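You operate a simulated robot arm through the tools that you are given. There is no shell and no other tool.

Carry out the task below with a simulated robot arm. There is one attempt and no reset: what you move stays moved.

TASK
Wind the spool on the winder full of purple ribbon.
Fine: the roll goes on the black peg; swing the guide lever off again and put the full spool on the roll shelf. Where these are worked on the way, their far stop is far enough and under half their travel is too little: guide lever.

It is judged by the outcome, as a careful person would: the job done as asked, and still so three seconds after it is handed in. It fails if anything else is knocked over, pushed out of place, dropped, spilled or broken.

THE ROBOT
A 6-joint arm with a two-finger gripper, fixed in place. Base frame: the origin is at the foot of the arm, x ahead of it, y to its left, z up; the work surface is at about z = 0.898. Readings come in m, rad, newtons and seconds.
Its first joint turns from -2.897 to 2.897 rad. Payload 2.45 kg.
Tool frame: the origin (TCP) lies between the finger pads and is the grasp point; the fingertips stand 0.02 m ahead of it; z points along the fingers, y is the line along which they close. The gripper opens to 0.14 m. The gripper's body begins 0.168 m behind the TCP.
Orientation is told as [roll, pitch, yaw] about the base's x, y, z axes, in that order, counted from this pose: with the fingers straight down and closing along the base's y, the tool's x points along the base's -x, its y along +y and its z along -z.

THE INTERFACE
- The arm moves only by the tool play_rows. Its argument "targets" is a list of rows, each a list of 3 entries, a list of its own where there are three numbers: the shift along the tool's x, y, z in m, then the turn, a rotation vector about the tool's x, y, z in rad, then the finger opening in m, from 0 to 0.14. In form: [[[x, y, z], [rx, ry, rz], gripper], ...]. A call has 1 to 20 rows; each row shifts and turns the commanded pose from where the row before left it, along the tool's axes as they then stand. Rows are played at 5 a second. More than 0.05 m and 0.15 rad between two rows, or a gripper value outside its range, and nothing of the call is played. Where a pose cannot be reached the arm comes as near as it can. A force on the tool above 50 N (or 10 N above the force at the start of the call, whichever is more), or a blocked arm, ends the call early, and 0.2 s more pass. The fingers move at their own pace (about 0.045 m/s each) and stop on an object; they squeeze with about 23 N. The grip force told is the motor's: it shows also when the fingers shut on nothing. Time passes only in rows, and 0.2 s behind the last, so rows that do not move let the fingers close. It gives the time, the measured TCP pose, the force on the tool (base axes), the opening and the grip force at its end, in the units of the frame above (readings bear some noise), with the torque about the TCP (base axes, N m) and any sound that the robot's microphone picked up.
- Cameras (640 x 400 px; columns grow to the right, rows downward): "scene" is fixed at [0.3995, 0.6508, 1.9609]; the picture's right is [-0.75, -0.66, 0.00], its down [-0.49, 0.56, -0.66] and it looks along [0.44, -0.50, -0.75] (base axes); focal length 350 px, centre (320, 200). "wrist" rides on the gripper at [0.078, 0.011, -0.209] in the tool frame; the picture's right is [-0.14, 0.99, 0.00], its down [-0.92, -0.13, -0.37] and it looks along [-0.36, -0.05, 0.93] (tool axes); focal length 280 px, centre (320, 200). There is no depth. A picture from a camera that has moved, and an enlarged one, comes with that camera's place and axes in the base frame and with its lens.
- grab_frame(camera): a new picture of that camera. The clock stands still meanwhile.
- inspect(camera, box): a new picture of the part [left, top, right, bottom] of that camera's present view, enlarged. The clock stands still meanwhile.
- sign_off(): hands the job in; it is judged then, once.

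Nothing tells you positions but the pictures and the camera data. Unless the task says otherwise, let go and move clear before handing in.

The tools are called after "Call:" as name(argument=value, ...) on one line, values as JSON. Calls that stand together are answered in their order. play_rows: Moves the arm, as the interface text tells. Its arguments: {"type":"object","properties":{"targets":{"type":"array","items":{"type":"array"}}},"required":["targets"]} The other tools are called the same way: grab_frame (camera) takes a picture; inspect (camera, box) takes an enlarged picture of a part of a camera's view; sign_off () hands the job in.

At the start:

```text
time_s: 0.0
position: [0.5617, -0.063, 1.4901]
orientation: [0.0, -0.001, 0.0]
force: [-0.1, -0.3, 0.5]
ft_torque: [0.0, -0.01, 0.04]
gripper_width: 0.14
finger_force: 0.1
```

scene: 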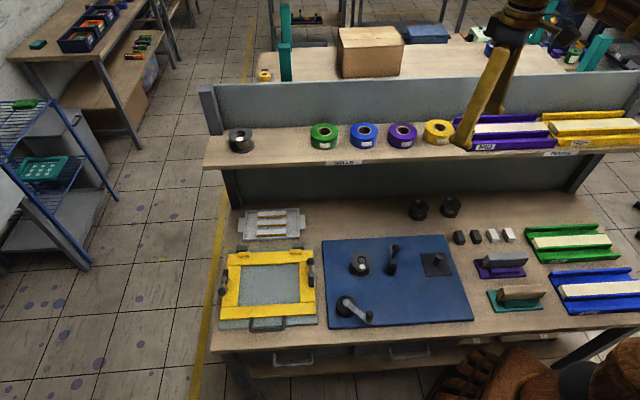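
wrist: 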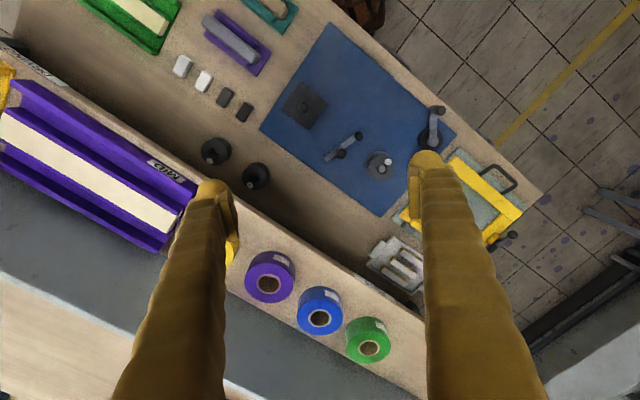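

I see a workbench with a blue winder plate (a black peg, a guide lever, a spool spindle and a crank) and a shelf behind it carrying green, blue, purple and yellow ribbon rolls plus a dark spool. I'll look closer before moving.

Call:
inspect(camera="scene", box=[310, 180, 490, 340])

Call:
inspect(camera="scene", box=[200, 80, 500, 180])

Call:
inspect(camera="wrist", box=[240, 20, 480, 220])

Call:
inspect(camera="wrist", box=[200, 220, 440, 400])

```text
2.50 times, centred on (400, 260) of scene
camera zoom: at [0.3995, 0.6508, 1.9609], right [-0.75, -0.66, 0.0], down [-0.49, 0.56, -0.66], along [0.44, -0.5, -0.75], focal length 876 px, centre (120, 50)
```

zoom: 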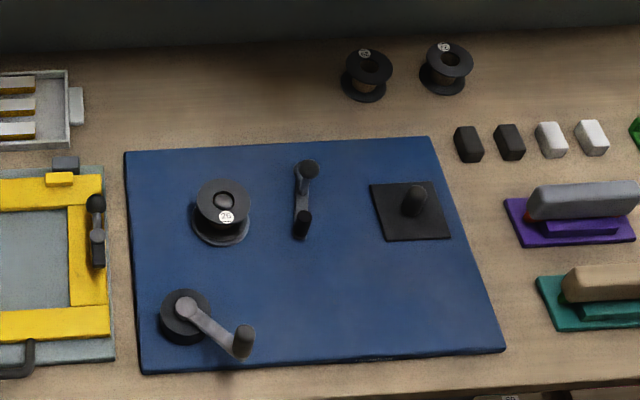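

```text
2.13 times, centred on (350, 130) of scene
camera zoom: at [0.3995, 0.6508, 1.9609], right [-0.75, -0.66, 0.0], down [-0.49, 0.56, -0.66], along [0.44, -0.5, -0.75], focal length 748 px, centre (256, 349)
```

zoom: 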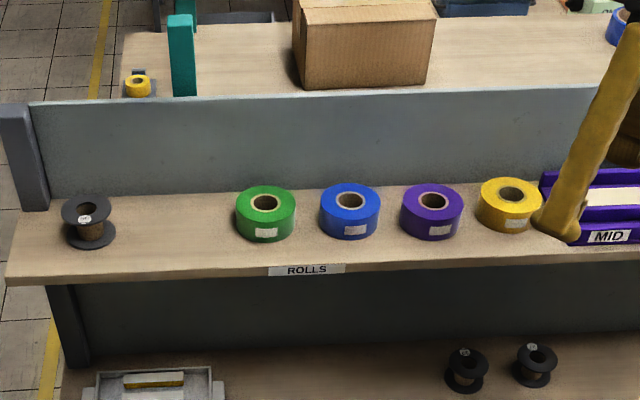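

```text
2.00 times, centred on (360, 120) of wrist
camera zoom: at [0.4847, -0.0509, 1.7005], right [0.14, 0.99, 0.0], down [0.92, -0.13, 0.37], along [0.36, -0.05, -0.93], focal length 561 px, centre (240, 360)
```

zoom: 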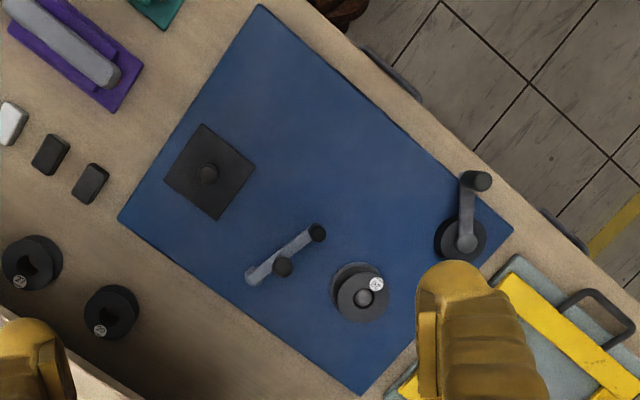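

```text
2.22 times, centred on (320, 310) of wrist
camera zoom: at [0.4847, -0.0509, 1.7005], right [0.14, 0.99, 0.0], down [0.92, -0.13, 0.37], along [0.36, -0.05, -0.93], focal length 623 px, centre (320, -44)
```

zoom: 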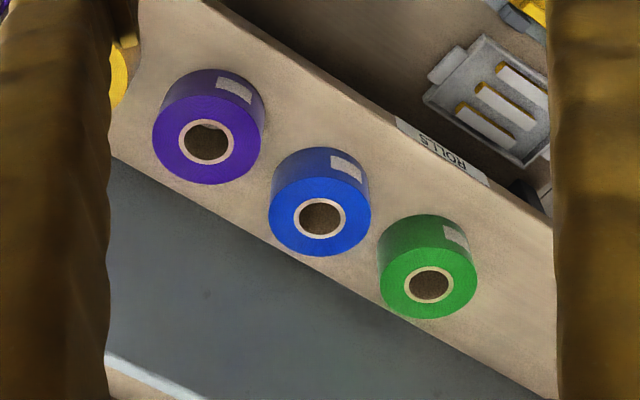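

The bench runs diagonally in the base frame. The shelf is toward +x/-y, with the purple roll near (0.80, -0.195, top 1.28) and the peg near (0.52, -0.08). I'll move the wrist camera over the winder for a closer view.

Call:
play_rows(targets=[[[0.0114, 0.0204, 0.0414], [0, 0, 0], 0.14], [[0.0114, 0.0204, 0.0414], [0, 0, 0], 0.14], [[0.0114, 0.0204, 0.0414], [0, 0, 0], 0.14], [[0.0114, 0.0204, 0.0414], [0, 0, 0], 0.14], [[0.0114, 0.0204, 0.0414], [0, 0, 0], 0.14], [[0.0114, 0.0204, 0.0414], [0, 0, 0], 0.14], [[0.0114, 0.0204, 0.0414], [0, 0, 0], 0.14]])

Call:
grab_frame(camera="wrist")

Call:
grab_frame(camera="scene")

```text
time_s: 1.6
position: [0.4826, 0.0808, 1.2007]
orientation: [-0.001, 0.002, -0.001]
force: [-0.7, 0.0, 0.5]
ft_torque: [0.02, -0.01, 0.03]
gripper_width: 0.1402
finger_force: 0.0
```

```text
taken
camera wrist: at [0.405, 0.0915, 1.4101], right [0.14, 0.99, 0.0], down [0.92, -0.13, 0.37], along [0.37, -0.05, -0.93], focal length 280 px, centre (320, 200)
```

wrist: 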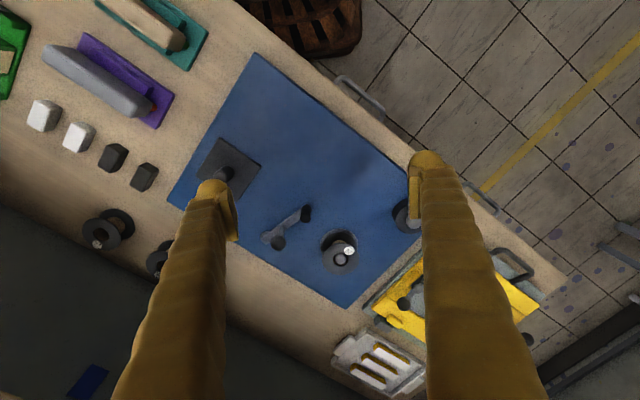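

```text
taken
```

scene: 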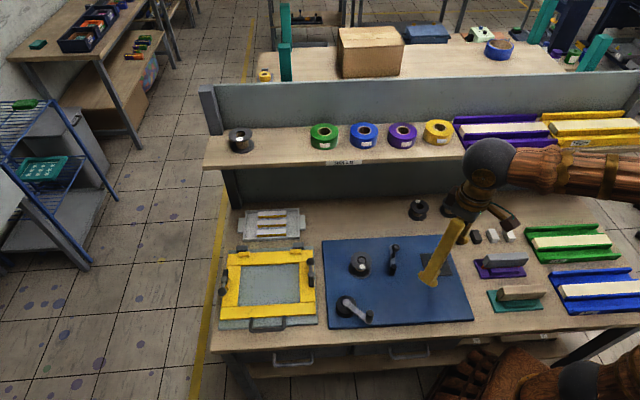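

The fingers cover part of the view, but the lever and spool are visible. I'll zoom in on them.

Call:
inspect(camera="wrist", box=[230, 180, 390, 280])

Call:
inspect(camera="scene", box=[330, 230, 430, 330])

Call:
inspect(camera="scene", box=[370, 100, 470, 162])

```text
4.00 times, centred on (310, 230) of wrist
camera zoom: at [0.405, 0.0915, 1.4101], right [0.14, 0.99, 0.0], down [0.92, -0.13, 0.37], along [0.37, -0.05, -0.93], focal length 1122 px, centre (360, 80)
```

zoom: 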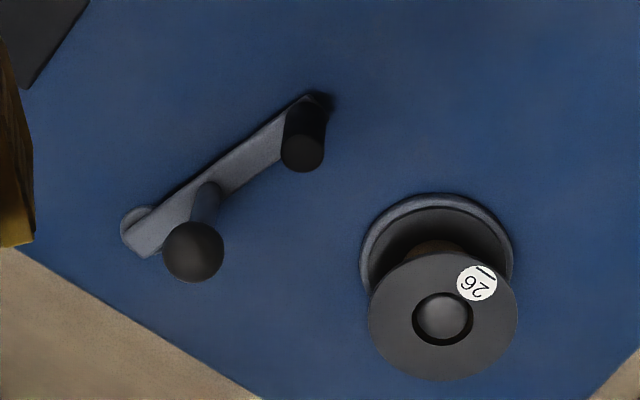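

```text
4.00 times, centred on (380, 280) of scene
camera zoom: at [0.3995, 0.6508, 1.9609], right [-0.75, -0.66, 0.0], down [-0.49, 0.56, -0.66], along [0.44, -0.5, -0.75], focal length 1402 px, centre (80, -120)
```

zoom: 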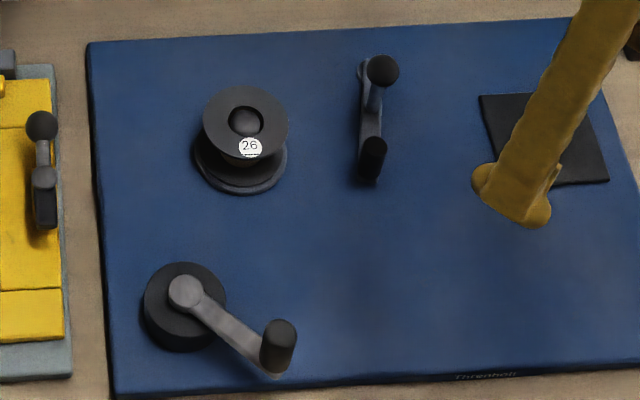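

```text
6.40 times, centred on (420, 131) of scene
camera zoom: at [0.3995, 0.6508, 1.9609], right [-0.75, -0.66, 0.0], down [-0.49, 0.56, -0.66], along [0.44, -0.5, -0.75], focal length 2243 px, centre (-320, 642)
```

zoom: 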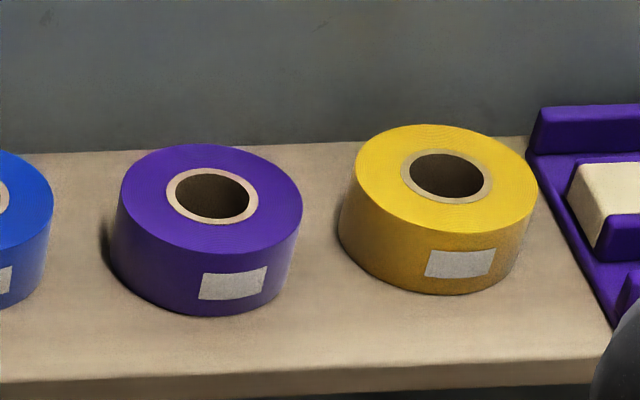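

Triangulating puts the lever's ball handle at about (0.645, -0.017, 0.97), with a black post at (0.617, 0.035). I need closer views to work out which end pivots, so I'll look at the zooms and move the camera nearer.

Call:
play_rows(targets=[[[-0.005, -0.02, 0.04], [0, 0, 0.12], 0.14], [[-0.005, -0.02, 0.04], [0, 0, 0.12], 0.14], [[0, -0.02, 0.03], [0, 0, 0.12], 0.14], [[0, -0.01, 0.0], [0, 0, 0.12], 0.14], [[0, 0, 0.0], [0, 0, 0.12], 0.14], [[0, 0, 0.0], [0, 0, 0.12], 0.14], [[0, 0, 0.0], [0, 0, 0.129], 0.14]])

Call:
grab_frame(camera="wrist")

Call:
inspect(camera="scene", box=[210, 240, 330, 335])

```text
time_s: 3.2
position: [0.4812, 0.0106, 1.0901]
orientation: [-0.001, 0.002, -0.852]
force: [0.4, 0.7, 0.5]
ft_torque: [-0.01, 0.01, 0.01]
gripper_width: 0.14
finger_force: 0.1
```

```text
taken
camera wrist: at [0.4388, 0.0774, 1.3004], right [0.84, 0.55, 0.0], down [0.51, -0.78, 0.37], along [0.2, -0.31, -0.93], focal length 280 px, centre (320, 200)
```

wrist: 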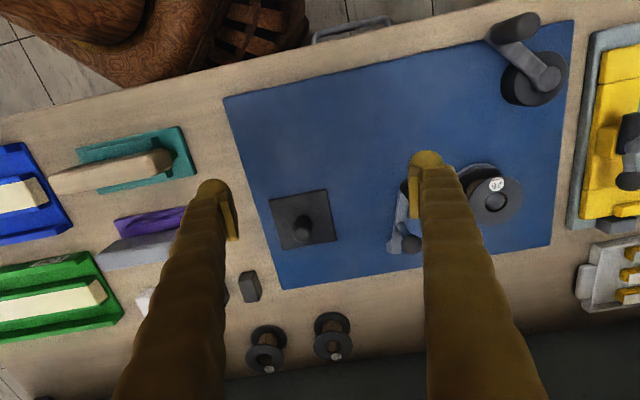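

```text
4.21 times, centred on (270, 288) of scene
camera zoom: at [0.3995, 0.6508, 1.9609], right [-0.75, -0.66, 0.0], down [-0.49, 0.56, -0.66], along [0.44, -0.5, -0.75], focal length 1476 px, centre (530, -168)
```

zoom: 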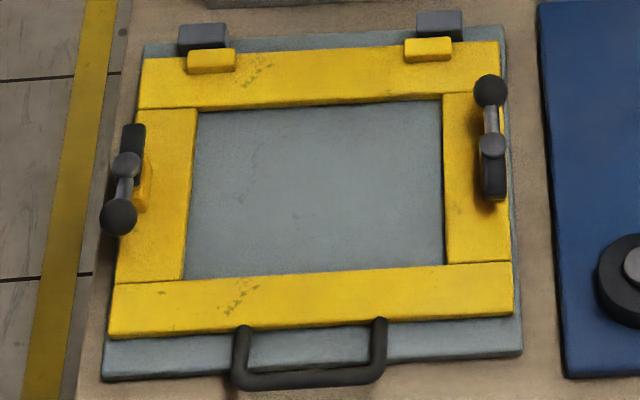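

Now I'll slide left along the bench so the lever sits between the fingers in view.

Call:
play_rows(targets=[[[0, 0.045, 0], [0, 0, 0], 0.14], [[0, 0.045, 0], [0, 0, 0], 0.14]])

Call:
inspect(camera="wrist", box=[220, 130, 440, 270])

Call:
grab_frame(camera="wrist")

```text
time_s: 3.8
position: [0.5479, 0.0701, 1.0899]
orientation: [-0.001, 0.0, -0.85]
force: [-0.5, -0.5, 0.7]
ft_torque: [0.0, -0.03, -0.01]
gripper_width: 0.1401
finger_force: 0.1
```

```text
2.86 times, centred on (330, 200) of wrist
camera zoom: at [0.5051, 0.1365, 1.301], right [0.83, 0.55, 0.0], down [0.51, -0.78, 0.37], along [0.2, -0.31, -0.93], focal length 801 px, centre (291, 200)
```

zoom: 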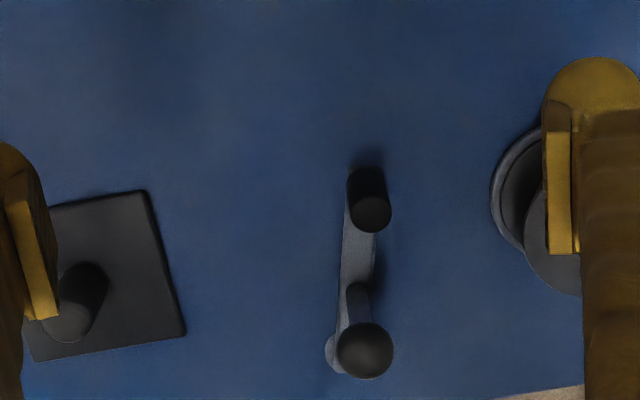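

```text
taken
camera wrist: at [0.5051, 0.1365, 1.301], right [0.83, 0.55, 0.0], down [0.51, -0.78, 0.37], along [0.2, -0.31, -0.93], focal length 280 px, centre (320, 200)
```

wrist: 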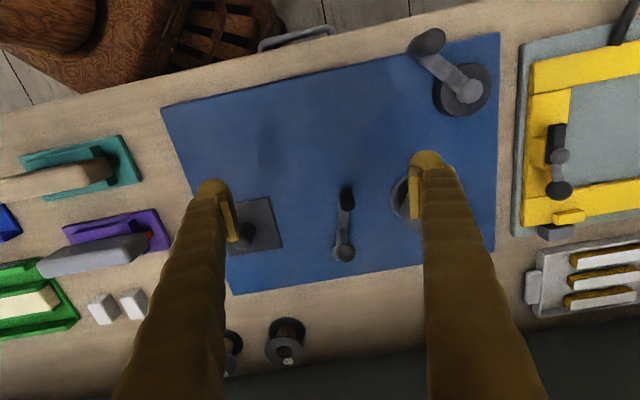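

The lever looks like a bar with a disc under its back end, a ball handle and a black post. I'll do the roll first: rise, turn so the fingers close front-to-back, and move above the purple roll.

Call:
play_rows(targets=[[[0, 0, -0.0373], [0, 0, -0.1428], 0.14], [[0, 0, -0.0373], [0, 0, -0.1428], 0.14], [[0, 0, -0.0373], [0, 0, -0.1428], 0.14], [[0, 0, -0.0373], [0, 0, -0.1428], 0.14], [[0, 0, -0.0373], [0, 0, -0.1428], 0.14], [[0, 0, -0.0373], [0, 0, -0.1428], 0.14], [[0, 0, -0.0373], [0, 0, -0.1428], 0.14], [[0, 0, -0.0373], [0, 0, -0.1428], 0.14], [[0, 0, -0.0373], [0, 0, -0.1428], 0.14], [[0, 0, -0.0373], [0, 0, -0.1428], 0.14], [[0, 0, -0.0373], [0, 0, -0.1428], 0.14], [[-0.0016, -0.045, 0], [0, 0, 0], 0.14], [[-0.0016, -0.045, 0], [0, 0, 0], 0.14], [[-0.0016, -0.045, 0], [0, 0, 0], 0.14], [[-0.0016, -0.045, 0], [0, 0, 0], 0.14], [[-0.0016, -0.045, 0], [0, 0, 0], 0.14], [[-0.0016, -0.045, 0], [0, 0, 0], 0.14], [[-0.0016, -0.045, 0], [0, 0, 0], 0.14], [[-0.0016, -0.045, 0], [0, 0, 0], 0.14]])

Call:
grab_frame(camera="wrist")

Call:
grab_frame(camera="scene")

```text
time_s: 7.8
position: [0.7967, -0.1926, 1.5005]
orientation: [-0.002, -0.002, 0.722]
force: [-1.4, -0.2, 0.6]
ft_torque: [-0.05, -0.18, -0.02]
gripper_width: 0.1402
finger_force: 0.0
```

```text
taken
camera wrist: at [0.7303, -0.2349, 1.7108], right [-0.55, 0.83, 0.0], down [0.78, 0.51, 0.37], along [0.31, 0.2, -0.93], focal length 280 px, centre (320, 200)
```

wrist: 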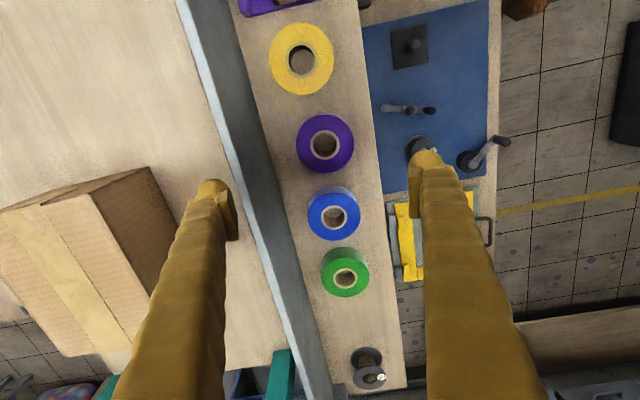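

```text
taken
```

scene: 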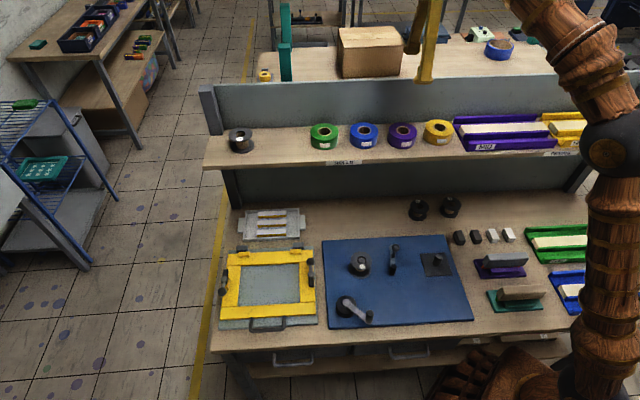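

The gripper is above the purple roll and the panel is behind it. I'll zoom in for a precise centre.

Call:
inspect(camera="wrist", box=[240, 90, 400, 190])

Call:
inspect(camera="scene", box=[370, 100, 450, 150])

```text
4.00 times, centred on (320, 140) of wrist
camera zoom: at [0.7303, -0.2349, 1.7108], right [-0.55, 0.83, 0.0], down [0.78, 0.51, 0.37], along [0.31, 0.2, -0.93], focal length 1122 px, centre (320, 440)
```

zoom: 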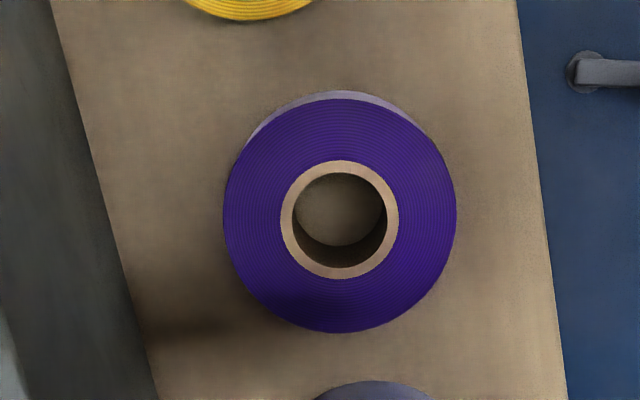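

```text
8.00 times, centred on (410, 125) of scene
camera zoom: at [0.3995, 0.6508, 1.9609], right [-0.75, -0.66, 0.0], down [-0.49, 0.56, -0.66], along [0.44, -0.5, -0.75], focal length 2804 px, centre (-400, 800)
```

zoom: 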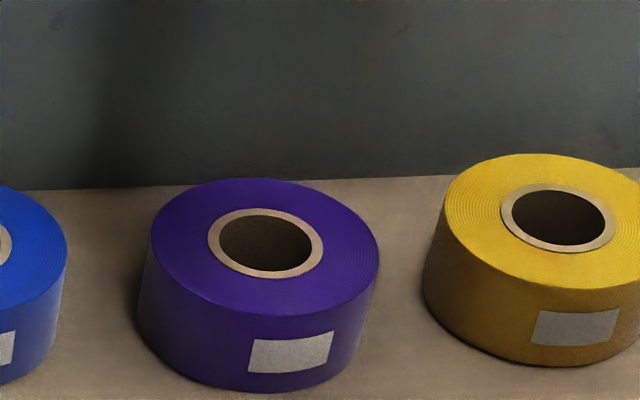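

From the wrist view the roll is about 88 mm across, with its centre about 8 mm toward the front from my TCP and its top at about z = 1.28. I'll centre over it, narrow the opening a little and descend part way.

Call:
play_rows(targets=[[[0, 0.008, 0], [0, 0, 0], 0.12], [[0, 0, 0.045], [0, 0, 0], 0.12], [[0, 0, 0.045], [0, 0, 0], 0.12], [[0, 0, 0.045], [0, 0, 0], 0.12], [[0, 0, 0.035], [0, 0, 0], 0.12]])

Call:
grab_frame(camera="wrist")

Call:
inspect(camera="scene", box=[350, 80, 470, 155])

```text
time_s: 9.0
position: [0.7929, -0.1872, 1.3313]
orientation: [0.0, -0.001, 0.722]
force: [-0.3, -0.1, 0.9]
ft_torque: [0.01, -0.03, -0.01]
gripper_width: 0.12
finger_force: 0.0
```

```text
taken
camera wrist: at [0.7277, -0.2293, 1.5407], right [-0.55, 0.83, 0.0], down [0.78, 0.51, 0.37], along [0.31, 0.2, -0.93], focal length 280 px, centre (320, 200)
```

wrist: 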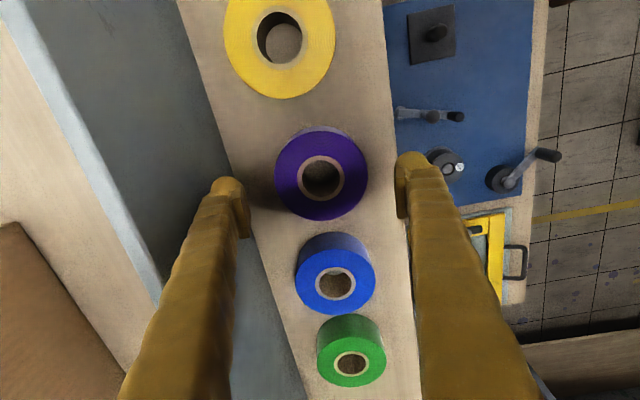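

```text
5.33 times, centred on (410, 118) of scene
camera zoom: at [0.3995, 0.6508, 1.9609], right [-0.75, -0.66, 0.0], down [-0.49, 0.56, -0.66], along [0.44, -0.5, -0.75], focal length 1869 px, centre (-160, 640)
```

zoom: 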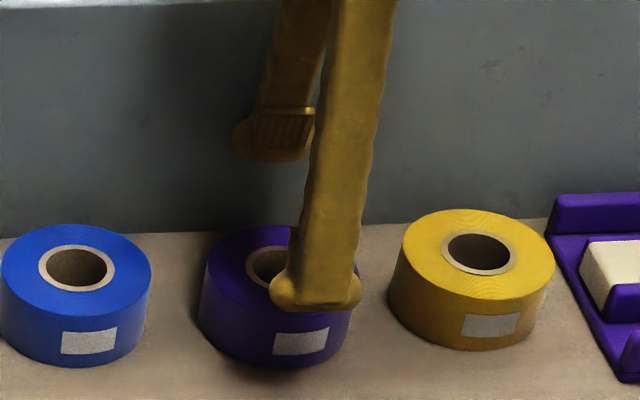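

The roll is centred between the fingers, and its top works out to about z = 1.287 with the shelf near 1.249. I'll descend to TCP z ≈ 1.278.

Call:
play_rows(targets=[[[0.002, 0.0015, 0.02], [0, 0, 0], 0.12], [[0, 0, 0.02], [0, 0, 0], 0.12], [[0, 0, 0.013], [0, 0, 0], 0.12]])

Call:
inspect(camera="scene", box=[350, 90, 470, 165])

Call:
grab_frame(camera="wrist")

```text
time_s: 9.8
position: [0.7888, -0.1843, 1.2781]
orientation: [0.0, -0.001, 0.723]
force: [-0.4, -0.6, -0.1]
ft_torque: [-0.03, 0.01, 0.0]
gripper_width: 0.12
finger_force: 0.0
```

```text
5.33 times, centred on (410, 128) of scene
camera zoom: at [0.3995, 0.6508, 1.9609], right [-0.75, -0.66, 0.0], down [-0.49, 0.56, -0.66], along [0.44, -0.5, -0.75], focal length 1869 px, centre (-160, 587)
```

zoom: 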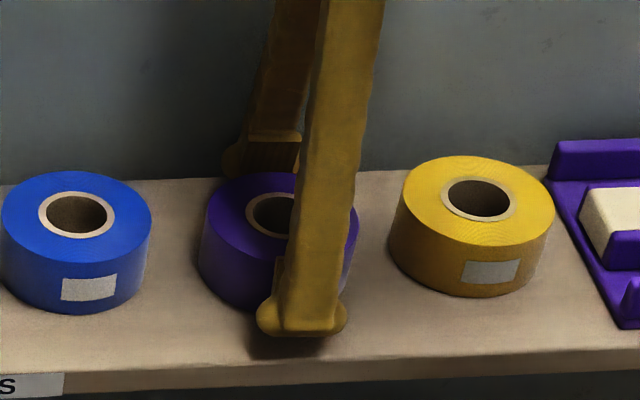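

```text
taken
camera wrist: at [0.7249, -0.2279, 1.4881], right [-0.55, 0.83, 0.0], down [0.78, 0.51, 0.37], along [0.31, 0.2, -0.93], focal length 280 px, centre (320, 200)
```

wrist: 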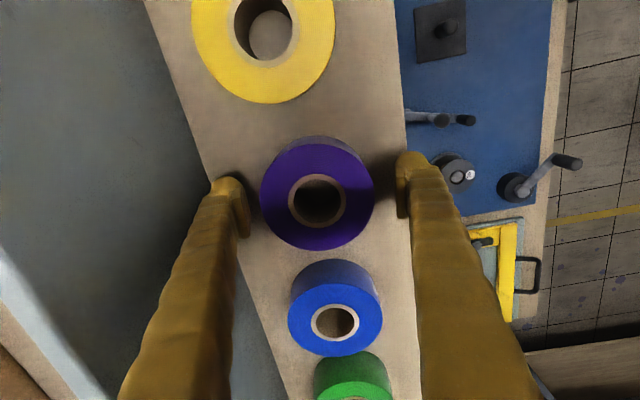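

The fingers straddle the roll with good clearance. Next I'll close on it and lift slightly.

Call:
play_rows(targets=[[[0.003, -0.001, 0.003], [0, 0, 0], 0.12], [[0, 0, 0], [0, 0, 0], 0.07], [[0, 0, 0], [0, 0, 0], 0.07], [[0, 0, 0], [0, 0, 0], 0.07], [[0, 0, 0], [0, 0, 0], 0.07], [[0, 0, -0.02], [0, 0, 0], 0.07], [[0, 0, -0.03], [0, 0, 0], 0.07]])

Call:
grab_frame(camera="wrist")

Call:
inspect(camera="scene", box=[350, 80, 470, 155])

```text
time_s: 11.4
position: [0.788, -0.1882, 1.325]
orientation: [-0.001, 0.0, 0.721]
force: [0.2, 0.2, -1.0]
ft_torque: [0.01, 0.03, 0.0]
gripper_width: 0.0695
finger_force: 0.0
```

```text
taken
camera wrist: at [0.7223, -0.2302, 1.5351], right [-0.55, 0.83, 0.0], down [0.78, 0.51, 0.37], along [0.31, 0.2, -0.93], focal length 280 px, centre (320, 200)
```

wrist: 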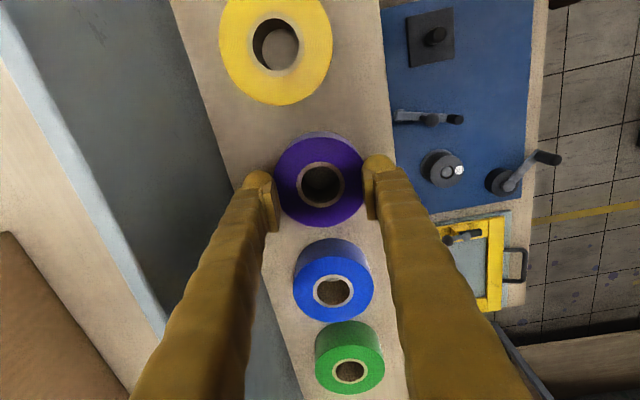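

```text
5.33 times, centred on (410, 118) of scene
camera zoom: at [0.3995, 0.6508, 1.9609], right [-0.75, -0.66, 0.0], down [-0.49, 0.56, -0.66], along [0.44, -0.5, -0.75], focal length 1869 px, centre (-160, 640)
```

zoom: 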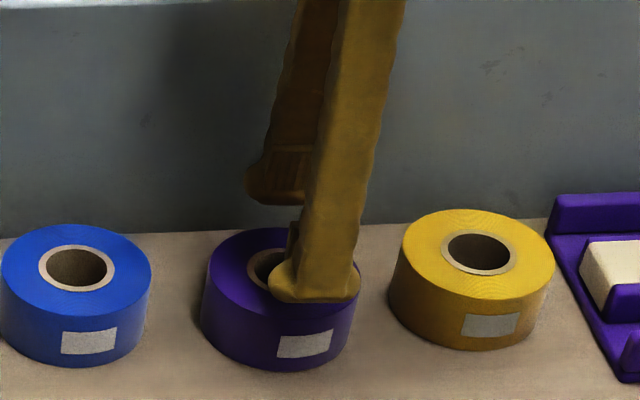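

The fingers slipped off: they closed to the commanded 0.07 and the roll stayed on the shelf, so the squeeze was probably weak because the target was close to the roll's width. I'll reopen, go back down and command full closure.

Call:
play_rows(targets=[[[0, 0, 0], [0, 0, 0], 0.12], [[0, 0, 0], [0, 0, 0], 0.12], [[0, 0, 0], [0, 0, 0], 0.12], [[0, 0, 0.02], [0, 0, 0], 0.12], [[0, 0, 0.02], [0, 0, 0], 0.12], [[0, 0, 0.012], [0, 0, 0], 0.12]])

Call:
grab_frame(camera="wrist")

Call:
inspect(camera="scene", box=[370, 95, 450, 155])

```text
time_s: 12.8
position: [0.789, -0.1877, 1.2736]
orientation: [0.0, 0.0, 0.719]
force: [0.1, 0.7, 0.4]
ft_torque: [0.0, 0.03, 0.02]
gripper_width: 0.1199
finger_force: 0.0
```

```text
taken
camera wrist: at [0.7226, -0.2305, 1.4835], right [-0.55, 0.83, 0.0], down [0.78, 0.51, 0.37], along [0.31, 0.2, -0.93], focal length 280 px, centre (320, 200)
```

wrist: 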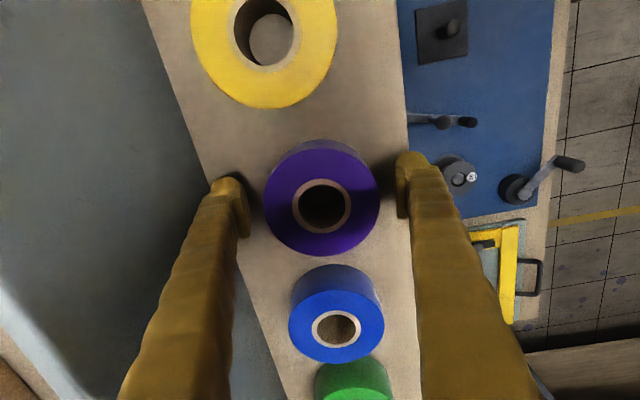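

```text
6.67 times, centred on (410, 125) of scene
camera zoom: at [0.3995, 0.6508, 1.9609], right [-0.75, -0.66, 0.0], down [-0.49, 0.56, -0.66], along [0.44, -0.5, -0.75], focal length 2336 px, centre (-280, 700)
```

zoom: 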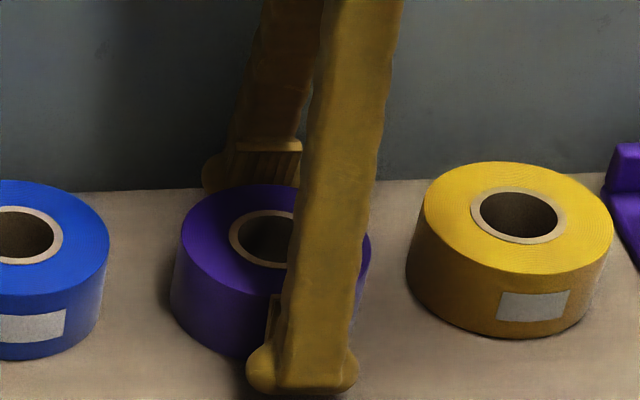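

Centred again, with the tips just above the shelf. I'll close with full force and watch the grip force before lifting.

Call:
play_rows(targets=[[[0, 0.001, 0.001], [0, 0, 0], 0.0], [[0, 0, 0], [0, 0, 0], 0.0], [[0, 0, 0], [0, 0, 0], 0.0], [[0, 0, 0], [0, 0, 0], 0.0]])

Call:
grab_frame(camera="wrist")

```text
time_s: 13.8
position: [0.7871, -0.1869, 1.2718]
orientation: [-0.001, 0.0, 0.721]
force: [1.0, 0.0, 1.5]
ft_torque: [0.05, 0.07, -0.05]
gripper_width: 0.0906
finger_force: 23.5
```

```text
taken
camera wrist: at [0.7218, -0.23, 1.4826], right [-0.55, 0.83, 0.0], down [0.78, 0.51, 0.37], along [0.31, 0.2, -0.93], focal length 280 px, centre (320, 200)
```

wrist: 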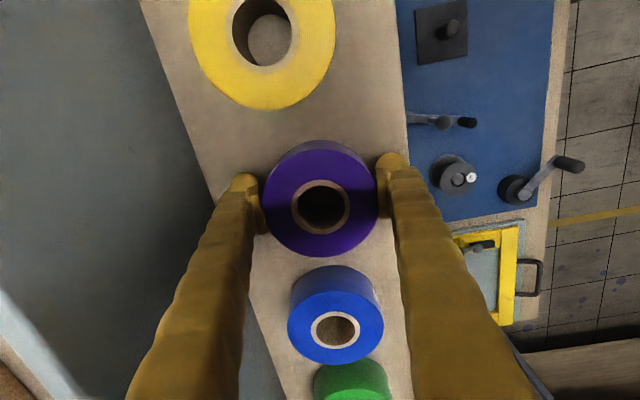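

It now grips at 0.0906 m with 23.5 N. I'll lift slowly.

Call:
play_rows(targets=[[[0, 0, -0.005], [0, 0, 0], 0.0], [[0, 0, -0.01], [0, 0, 0], 0.0], [[0, 0, -0.015], [0, 0, 0], 0.0], [[0, 0, -0.02], [0, 0, 0], 0.0]])

Call:
inspect(camera="scene", box=[350, 80, 470, 155])

Call:
grab_frame(camera="wrist")

```text
time_s: 14.8
position: [0.7881, -0.1885, 1.3223]
orientation: [0.0, 0.0, 0.722]
force: [0.2, -0.3, -1.8]
ft_torque: [-0.01, 0.0, 0.0]
gripper_width: 0.0907
finger_force: 23.1
```

```text
5.33 times, centred on (410, 118) of scene
camera zoom: at [0.3995, 0.6508, 1.9609], right [-0.75, -0.66, 0.0], down [-0.49, 0.56, -0.66], along [0.44, -0.5, -0.75], focal length 1869 px, centre (-160, 640)
```

zoom: 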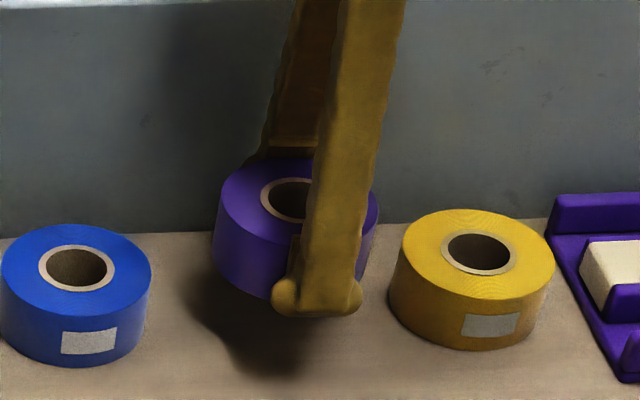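

```text
taken
camera wrist: at [0.7226, -0.2306, 1.5314], right [-0.55, 0.83, 0.0], down [0.78, 0.51, 0.37], along [0.31, 0.2, -0.93], focal length 280 px, centre (320, 200)
```

wrist: 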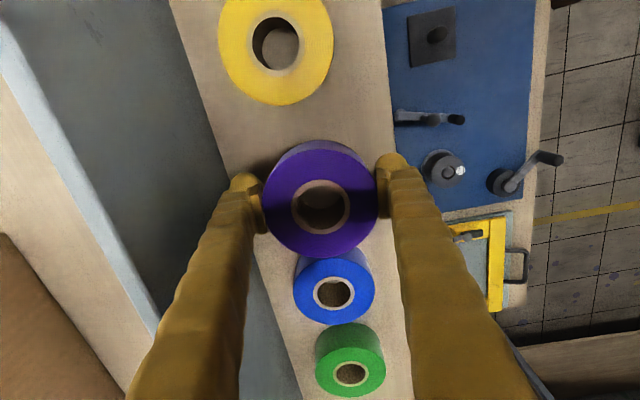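

The roll is held and lifted clear. Before moving I'll measure the peg from both cameras.

Call:
inspect(camera="scene", box=[400, 240, 480, 290])

Call:
inspect(camera="wrist", box=[396, 5, 476, 75])

```text
8.00 times, centred on (440, 265) of scene
camera zoom: at [0.3995, 0.6508, 1.9609], right [-0.75, -0.66, 0.0], down [-0.49, 0.56, -0.66], along [0.44, -0.5, -0.75], focal length 2804 px, centre (-640, -320)
```

zoom: 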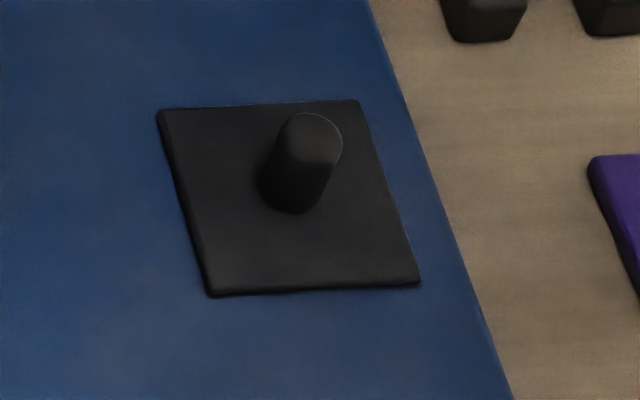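

```text
5.71 times, centred on (436, 40) of wrist
camera zoom: at [0.7226, -0.2306, 1.5314], right [-0.55, 0.83, 0.0], down [0.78, 0.51, 0.37], along [0.31, 0.2, -0.93], focal length 1602 px, centre (-343, 1114)
```

zoom: 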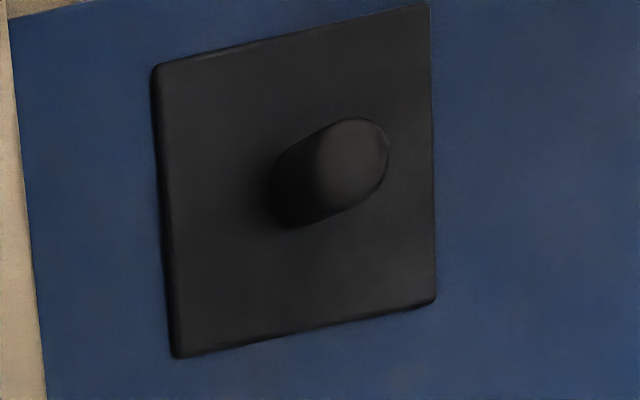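

Three views agree that the peg is at about (0.521, -0.098) with its top at z ≈ 0.944. It is about 24 mm thick and the roll's hole about 36 mm. I'll carry the roll over the peg and stop above it.

Call:
play_rows(targets=[[[0, 0, -0.03], [0, 0, 0], 0.0], [[0, 0, -0.03], [0, 0, 0], 0.0], [[0.0235, 0.0407, 0], [0, 0, 0], 0.0], [[0.0235, 0.0407, 0], [0, 0, 0], 0.0], [[0.0235, 0.0407, 0], [0, 0, 0], 0.0], [[0.0235, 0.0407, 0], [0, 0, 0], 0.0], [[0.0235, 0.0407, 0], [0, 0, 0], 0.0], [[0.0235, 0.0407, 0], [0, 0, 0], 0.0], [[0, 0, 0.045], [0, 0, 0], 0.0], [[0, 0, 0.045], [0, 0, 0], 0.0], [[0, 0, 0.045], [0, 0, 0], 0.0], [[0, 0, 0.045], [0, 0, 0], 0.0], [[0, 0, 0.045], [0, 0, 0], 0.0], [[0, 0, 0.045], [0, 0, 0], 0.0], [[0, 0, 0.045], [0, 0, 0], 0.0]])

Call:
grab_frame(camera="wrist")

Call:
inspect(camera="scene", box=[370, 200, 490, 300])

```text
time_s: 18.0
position: [0.5183, -0.0974, 1.0642]
orientation: [0.001, -0.001, 0.721]
force: [0.4, 0.8, -1.1]
ft_torque: [0.01, 0.01, 0.0]
gripper_width: 0.0904
finger_force: 23.2
```

```text
taken
camera wrist: at [0.4529, -0.1396, 1.2743], right [-0.55, 0.83, 0.0], down [0.78, 0.51, 0.37], along [0.31, 0.2, -0.93], focal length 280 px, centre (320, 200)
```

wrist: 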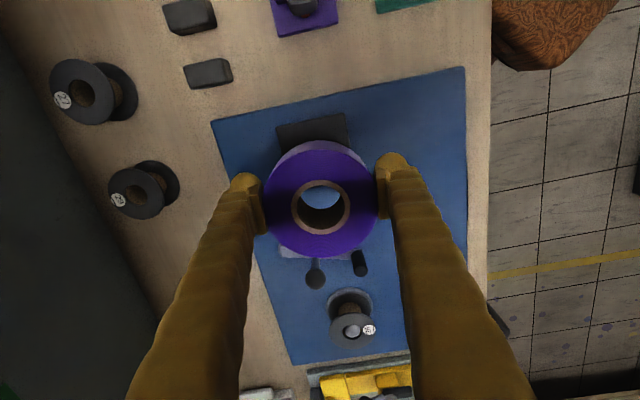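

```text
4.00 times, centred on (430, 250) of scene
camera zoom: at [0.3995, 0.6508, 1.9609], right [-0.75, -0.66, 0.0], down [-0.49, 0.56, -0.66], along [0.44, -0.5, -0.75], focal length 1402 px, centre (-120, 0)
```

zoom: 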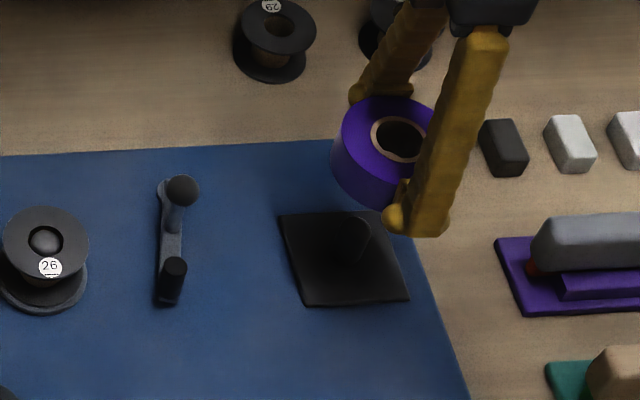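

The roll is directly over the peg within about 2 mm. I'll descend to just above the peg top and check.

Call:
play_rows(targets=[[[-0.001, 0.001, 0.04], [0, 0, 0], 0.0], [[0, 0, 0.035], [0, 0, 0], 0.0]])

Call:
inspect(camera="scene", box=[390, 220, 490, 290])

Call:
inspect(camera="wrist", box=[240, 120, 400, 280])

```text
time_s: 18.6
position: [0.5192, -0.0951, 0.9909]
orientation: [0.002, 0.0, 0.721]
force: [0.7, -0.5, -0.1]
ft_torque: [0.01, 0.01, 0.01]
gripper_width: 0.09
finger_force: 22.8
```

```text
5.71 times, centred on (440, 255) of scene
camera zoom: at [0.3995, 0.6508, 1.9609], right [-0.75, -0.66, 0.0], down [-0.49, 0.56, -0.66], along [0.44, -0.5, -0.75], focal length 2002 px, centre (-366, -114)
```

zoom: 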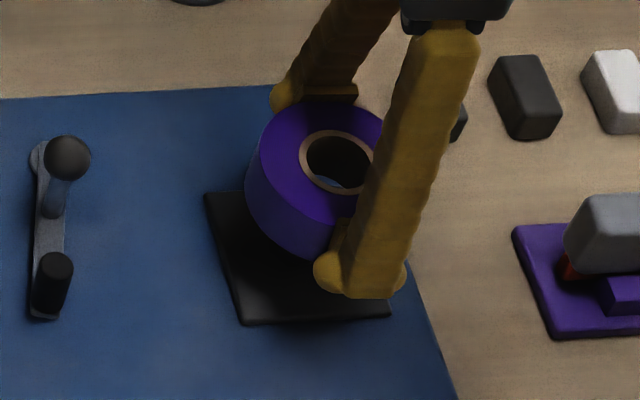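

```text
2.50 times, centred on (320, 200) of wrist
camera zoom: at [0.4537, -0.1385, 1.2002], right [-0.55, 0.83, 0.0], down [0.78, 0.51, 0.37], along [0.31, 0.2, -0.93], focal length 701 px, centre (320, 200)
```

zoom: 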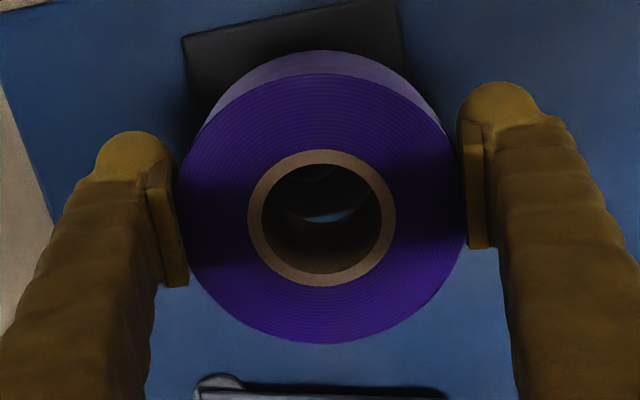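

Call:
inspect(camera="wrist", box=[300, 180, 345, 225])

Call:
inspect(camera="scene", box=[425, 235, 465, 265])

```text
8.89 times, centred on (322, 202) of wrist
camera zoom: at [0.4537, -0.1385, 1.2002], right [-0.55, 0.83, 0.0], down [0.78, 0.51, 0.37], along [0.31, 0.2, -0.93], focal length 2492 px, centre (298, 178)
```

zoom: 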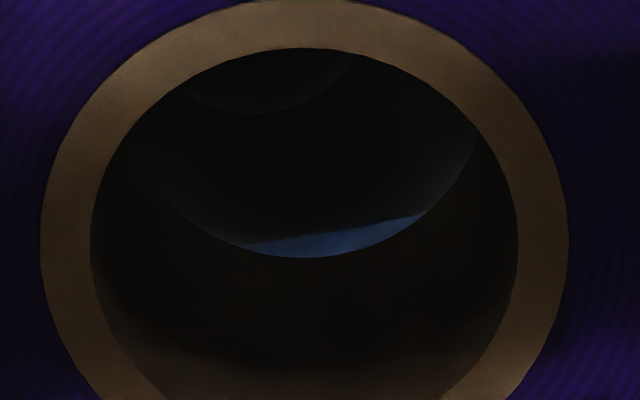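

```text
13.33 times, centred on (445, 250) of scene
camera zoom: at [0.3995, 0.6508, 1.9609], right [-0.75, -0.66, 0.0], down [-0.49, 0.56, -0.66], along [0.44, -0.5, -0.75], focal length 4672 px, centre (-1347, -467)
```

zoom: 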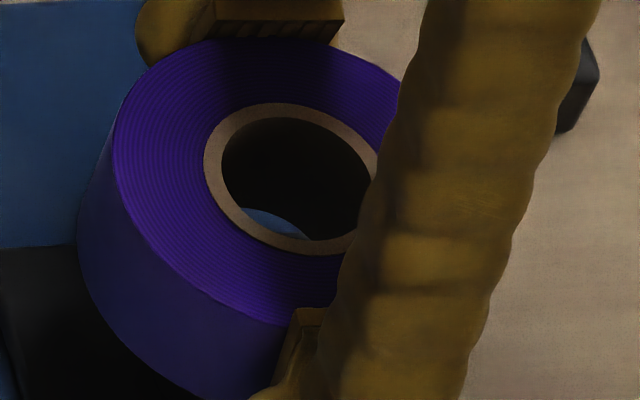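

The peg top is visible through the hole, offset about 3 mm. I'll correct and lower until the peg enters the hole.

Call:
play_rows(targets=[[[0.002, -0.003, 0.0], [0, 0, 0], 0.0], [[0, 0, 0.015], [0, 0, 0], 0.0], [[0, 0, 0.012], [0, 0, 0], 0.0]])

Call:
inspect(camera="wrist", box=[290, 170, 355, 235])

Call:
inspect(camera="scene", box=[410, 225, 470, 280])

```text
time_s: 19.4
position: [0.5199, -0.0998, 0.9656]
orientation: [0.0, -0.001, 0.721]
force: [0.8, -0.3, -1.9]
ft_torque: [0.02, 0.02, 0.0]
gripper_width: 0.0902
finger_force: 22.7
```

```text
6.15 times, centred on (322, 202) of wrist
camera zoom: at [0.4545, -0.1424, 1.1754], right [-0.55, 0.83, 0.0], down [0.78, 0.51, 0.37], along [0.31, 0.2, -0.93], focal length 1726 px, centre (305, 185)
```

zoom: 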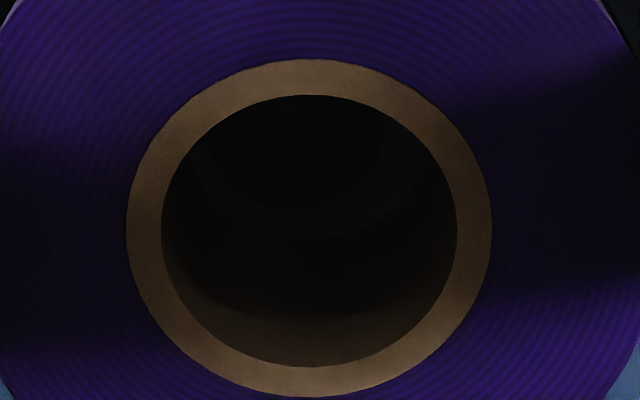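

```text
7.27 times, centred on (440, 252) of scene
camera zoom: at [0.3995, 0.6508, 1.9609], right [-0.75, -0.66, 0.0], down [-0.49, 0.56, -0.66], along [0.44, -0.5, -0.75], focal length 2549 px, centre (-553, -182)
```

zoom: 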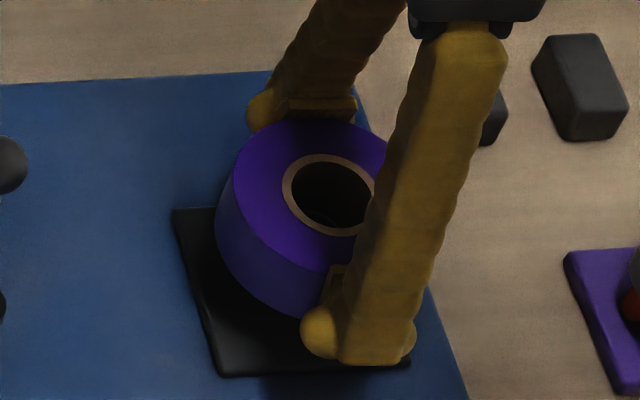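

No contact yet and the peg appears within the hole. I'll continue down in small steps.

Call:
play_rows(targets=[[[0, 0, 0.006], [0, 0, 0], 0.0], [[0, 0, 0.006], [0, 0, 0], 0.0]])

Call:
inspect(camera="wrist", box=[290, 170, 355, 235])

```text
time_s: 20.0
position: [0.5205, -0.0984, 0.9545]
orientation: [0.001, -0.001, 0.721]
force: [0.1, 0.1, -1.3]
ft_torque: [-0.03, 0.01, 0.01]
gripper_width: 0.0899
finger_force: 22.7
```

```text
6.15 times, centred on (322, 202) of wrist
camera zoom: at [0.4544, -0.1422, 1.1636], right [-0.55, 0.83, 0.0], down [0.78, 0.51, 0.37], along [0.31, 0.2, -0.93], focal length 1726 px, centre (305, 185)
```

zoom: 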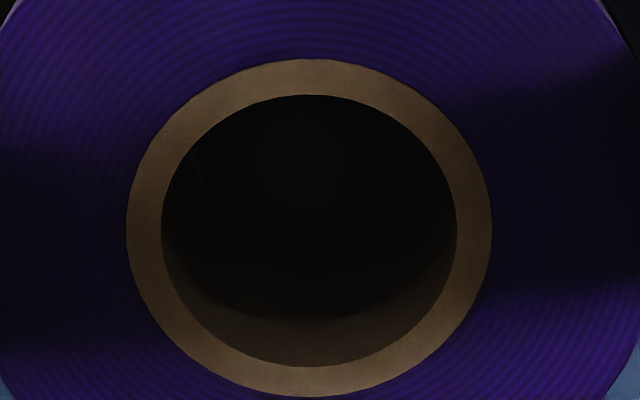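

Call:
play_rows(targets=[[[0, 0, 0.005], [0, 0, 0], 0.0], [[0, 0, 0.005], [0, 0, 0], 0.0]])

Call:
inspect(camera="scene", box=[400, 225, 480, 290])

```text
time_s: 20.6
position: [0.5206, -0.0995, 0.9432]
orientation: [0.0, -0.001, 0.721]
force: [-0.1, -0.7, -1.0]
ft_torque: [0.01, 0.0, 0.01]
gripper_width: 0.09
finger_force: 23.1
```

```text
6.15 times, centred on (440, 258) of scene
camera zoom: at [0.3995, 0.6508, 1.9609], right [-0.75, -0.66, 0.0], down [-0.49, 0.56, -0.66], along [0.44, -0.5, -0.75], focal length 2156 px, centre (-418, -154)
```

zoom: 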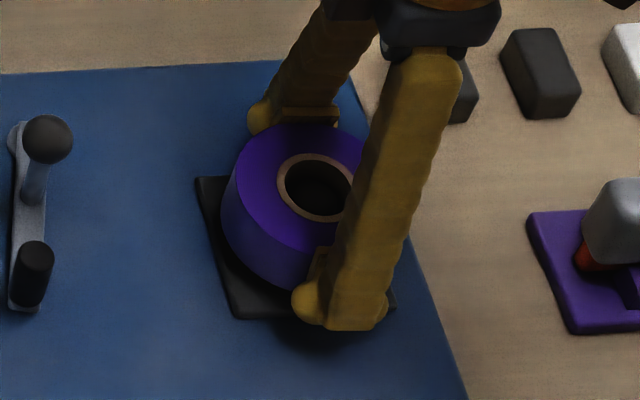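

Call:
play_rows(targets=[[[0, 0, 0.004], [0, 0, 0], 0.0], [[0, 0, 0.003], [0, 0, 0], 0.0]])

Call:
inspect(camera="wrist", box=[240, 120, 400, 280])

```text
time_s: 21.2
position: [0.5208, -0.0993, 0.9364]
orientation: [-0.001, 0.002, 0.72]
force: [-0.6, 0.1, -1.5]
ft_torque: [-0.01, -0.01, 0.0]
gripper_width: 0.09
finger_force: 23.2
```

```text
2.50 times, centred on (320, 200) of wrist
camera zoom: at [0.4549, -0.1423, 1.1462], right [-0.55, 0.83, 0.0], down [0.78, 0.51, 0.37], along [0.31, 0.2, -0.93], focal length 701 px, centre (320, 200)
```

zoom: 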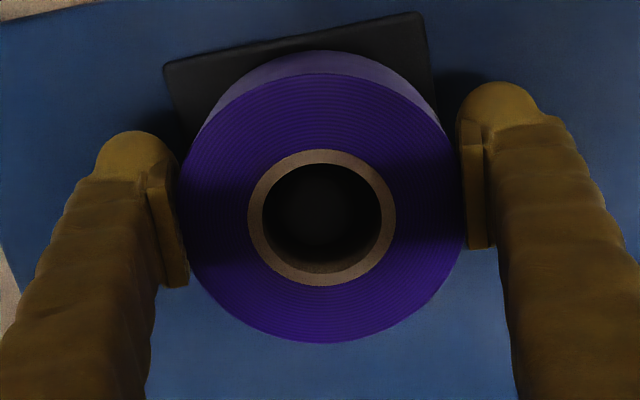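

Call:
play_rows(targets=[[[0, 0, 0.003], [0, 0, 0], 0.0], [[0, 0, 0.003], [0, 0, 0], 0.0]])

```text
time_s: 21.8
position: [0.5201, -0.0999, 0.93]
orientation: [0.001, 0.002, 0.722]
force: [-0.2, 0.2, -1.5]
ft_torque: [0.0, 0.01, 0.01]
gripper_width: 0.0899
finger_force: 22.8
```

Call:
play_rows(targets=[[[0, 0, 0.003], [0, 0, 0], 0.0]])

Call:
inspect(camera="scene", box=[410, 235, 470, 285])

Call:
inspect(camera="wrist", box=[290, 170, 355, 235])

```text
time_s: 22.2
position: [0.5201, -0.1001, 0.9263]
orientation: [0.001, 0.0, 0.721]
force: [-2.4, -0.5, 8.2]
ft_torque: [-0.16, -0.14, -0.12]
gripper_width: 0.0899
finger_force: 23.1
```

```text
8.00 times, centred on (440, 260) of scene
camera zoom: at [0.3995, 0.6508, 1.9609], right [-0.75, -0.66, 0.0], down [-0.49, 0.56, -0.66], along [0.44, -0.5, -0.75], focal length 2804 px, centre (-640, -280)
```

zoom: 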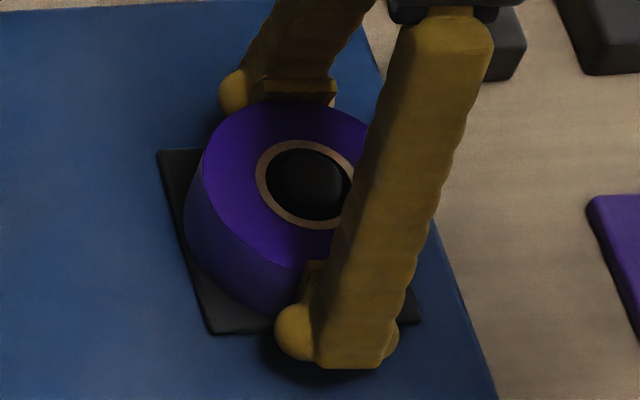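

```text
6.15 times, centred on (322, 202) of wrist
camera zoom: at [0.4547, -0.1423, 1.1372], right [-0.55, 0.83, 0.0], down [0.78, 0.51, 0.37], along [0.31, 0.2, -0.93], focal length 1726 px, centre (305, 185)
```

zoom: 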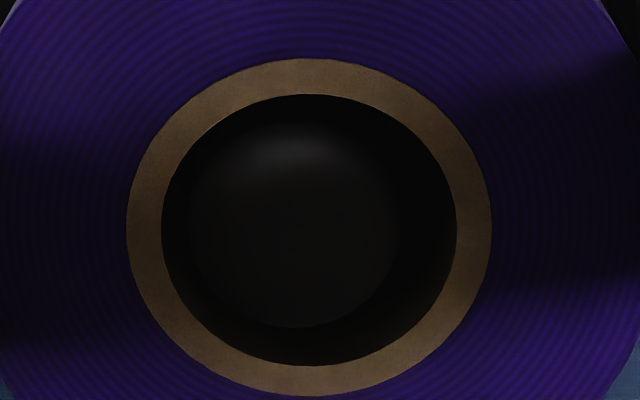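

The roll has bottomed out (about 9 N contact) and the peg shows inside the hole. I'll release, rise and check.

Call:
play_rows(targets=[[[0, 0, -0.002], [0, 0, 0], 0.0], [[0, 0, 0], [0, 0, 0], 0.13], [[0, 0, 0], [0, 0, 0], 0.13], [[0, 0, 0], [0, 0, 0], 0.13], [[0, 0, -0.04], [0, 0, 0], 0.13], [[0, 0, -0.045], [0, 0, 0], 0.13], [[0, 0, -0.045], [0, 0, 0], 0.13]])

Call:
grab_frame(camera="wrist")

Call:
inspect(camera="scene", box=[330, 220, 490, 320])

```text
time_s: 23.8
position: [0.5194, -0.0993, 1.0573]
orientation: [0.001, 0.0, 0.721]
force: [-0.1, 0.6, -0.2]
ft_torque: [0.01, -0.02, -0.01]
gripper_width: 0.13
finger_force: 0.1
```

```text
taken
camera wrist: at [0.4537, -0.1428, 1.2669], right [-0.55, 0.83, 0.0], down [0.78, 0.51, 0.37], along [0.31, 0.2, -0.93], focal length 280 px, centre (320, 200)
```

wrist: 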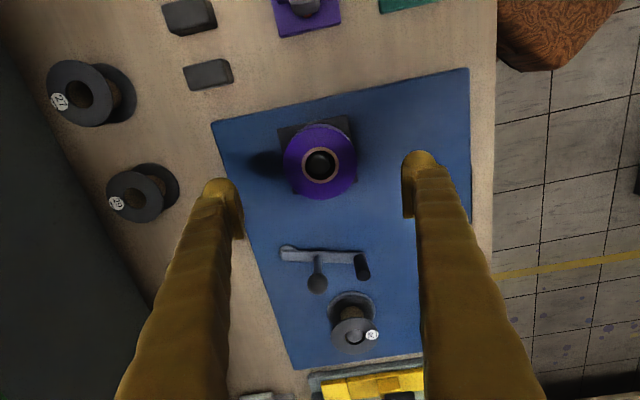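

```text
4.00 times, centred on (410, 270) of scene
camera zoom: at [0.3995, 0.6508, 1.9609], right [-0.75, -0.66, 0.0], down [-0.49, 0.56, -0.66], along [0.44, -0.5, -0.75], focal length 1402 px, centre (-40, -80)
```

zoom: 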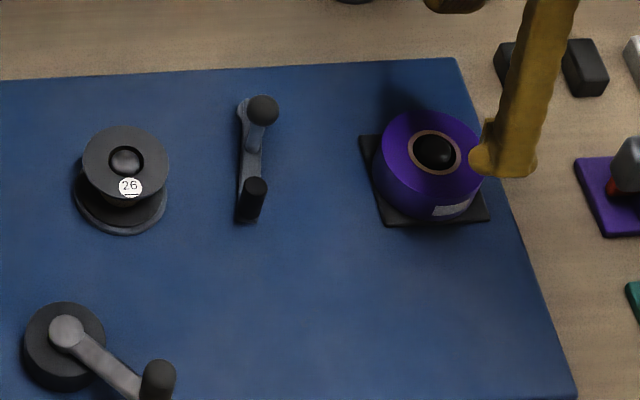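

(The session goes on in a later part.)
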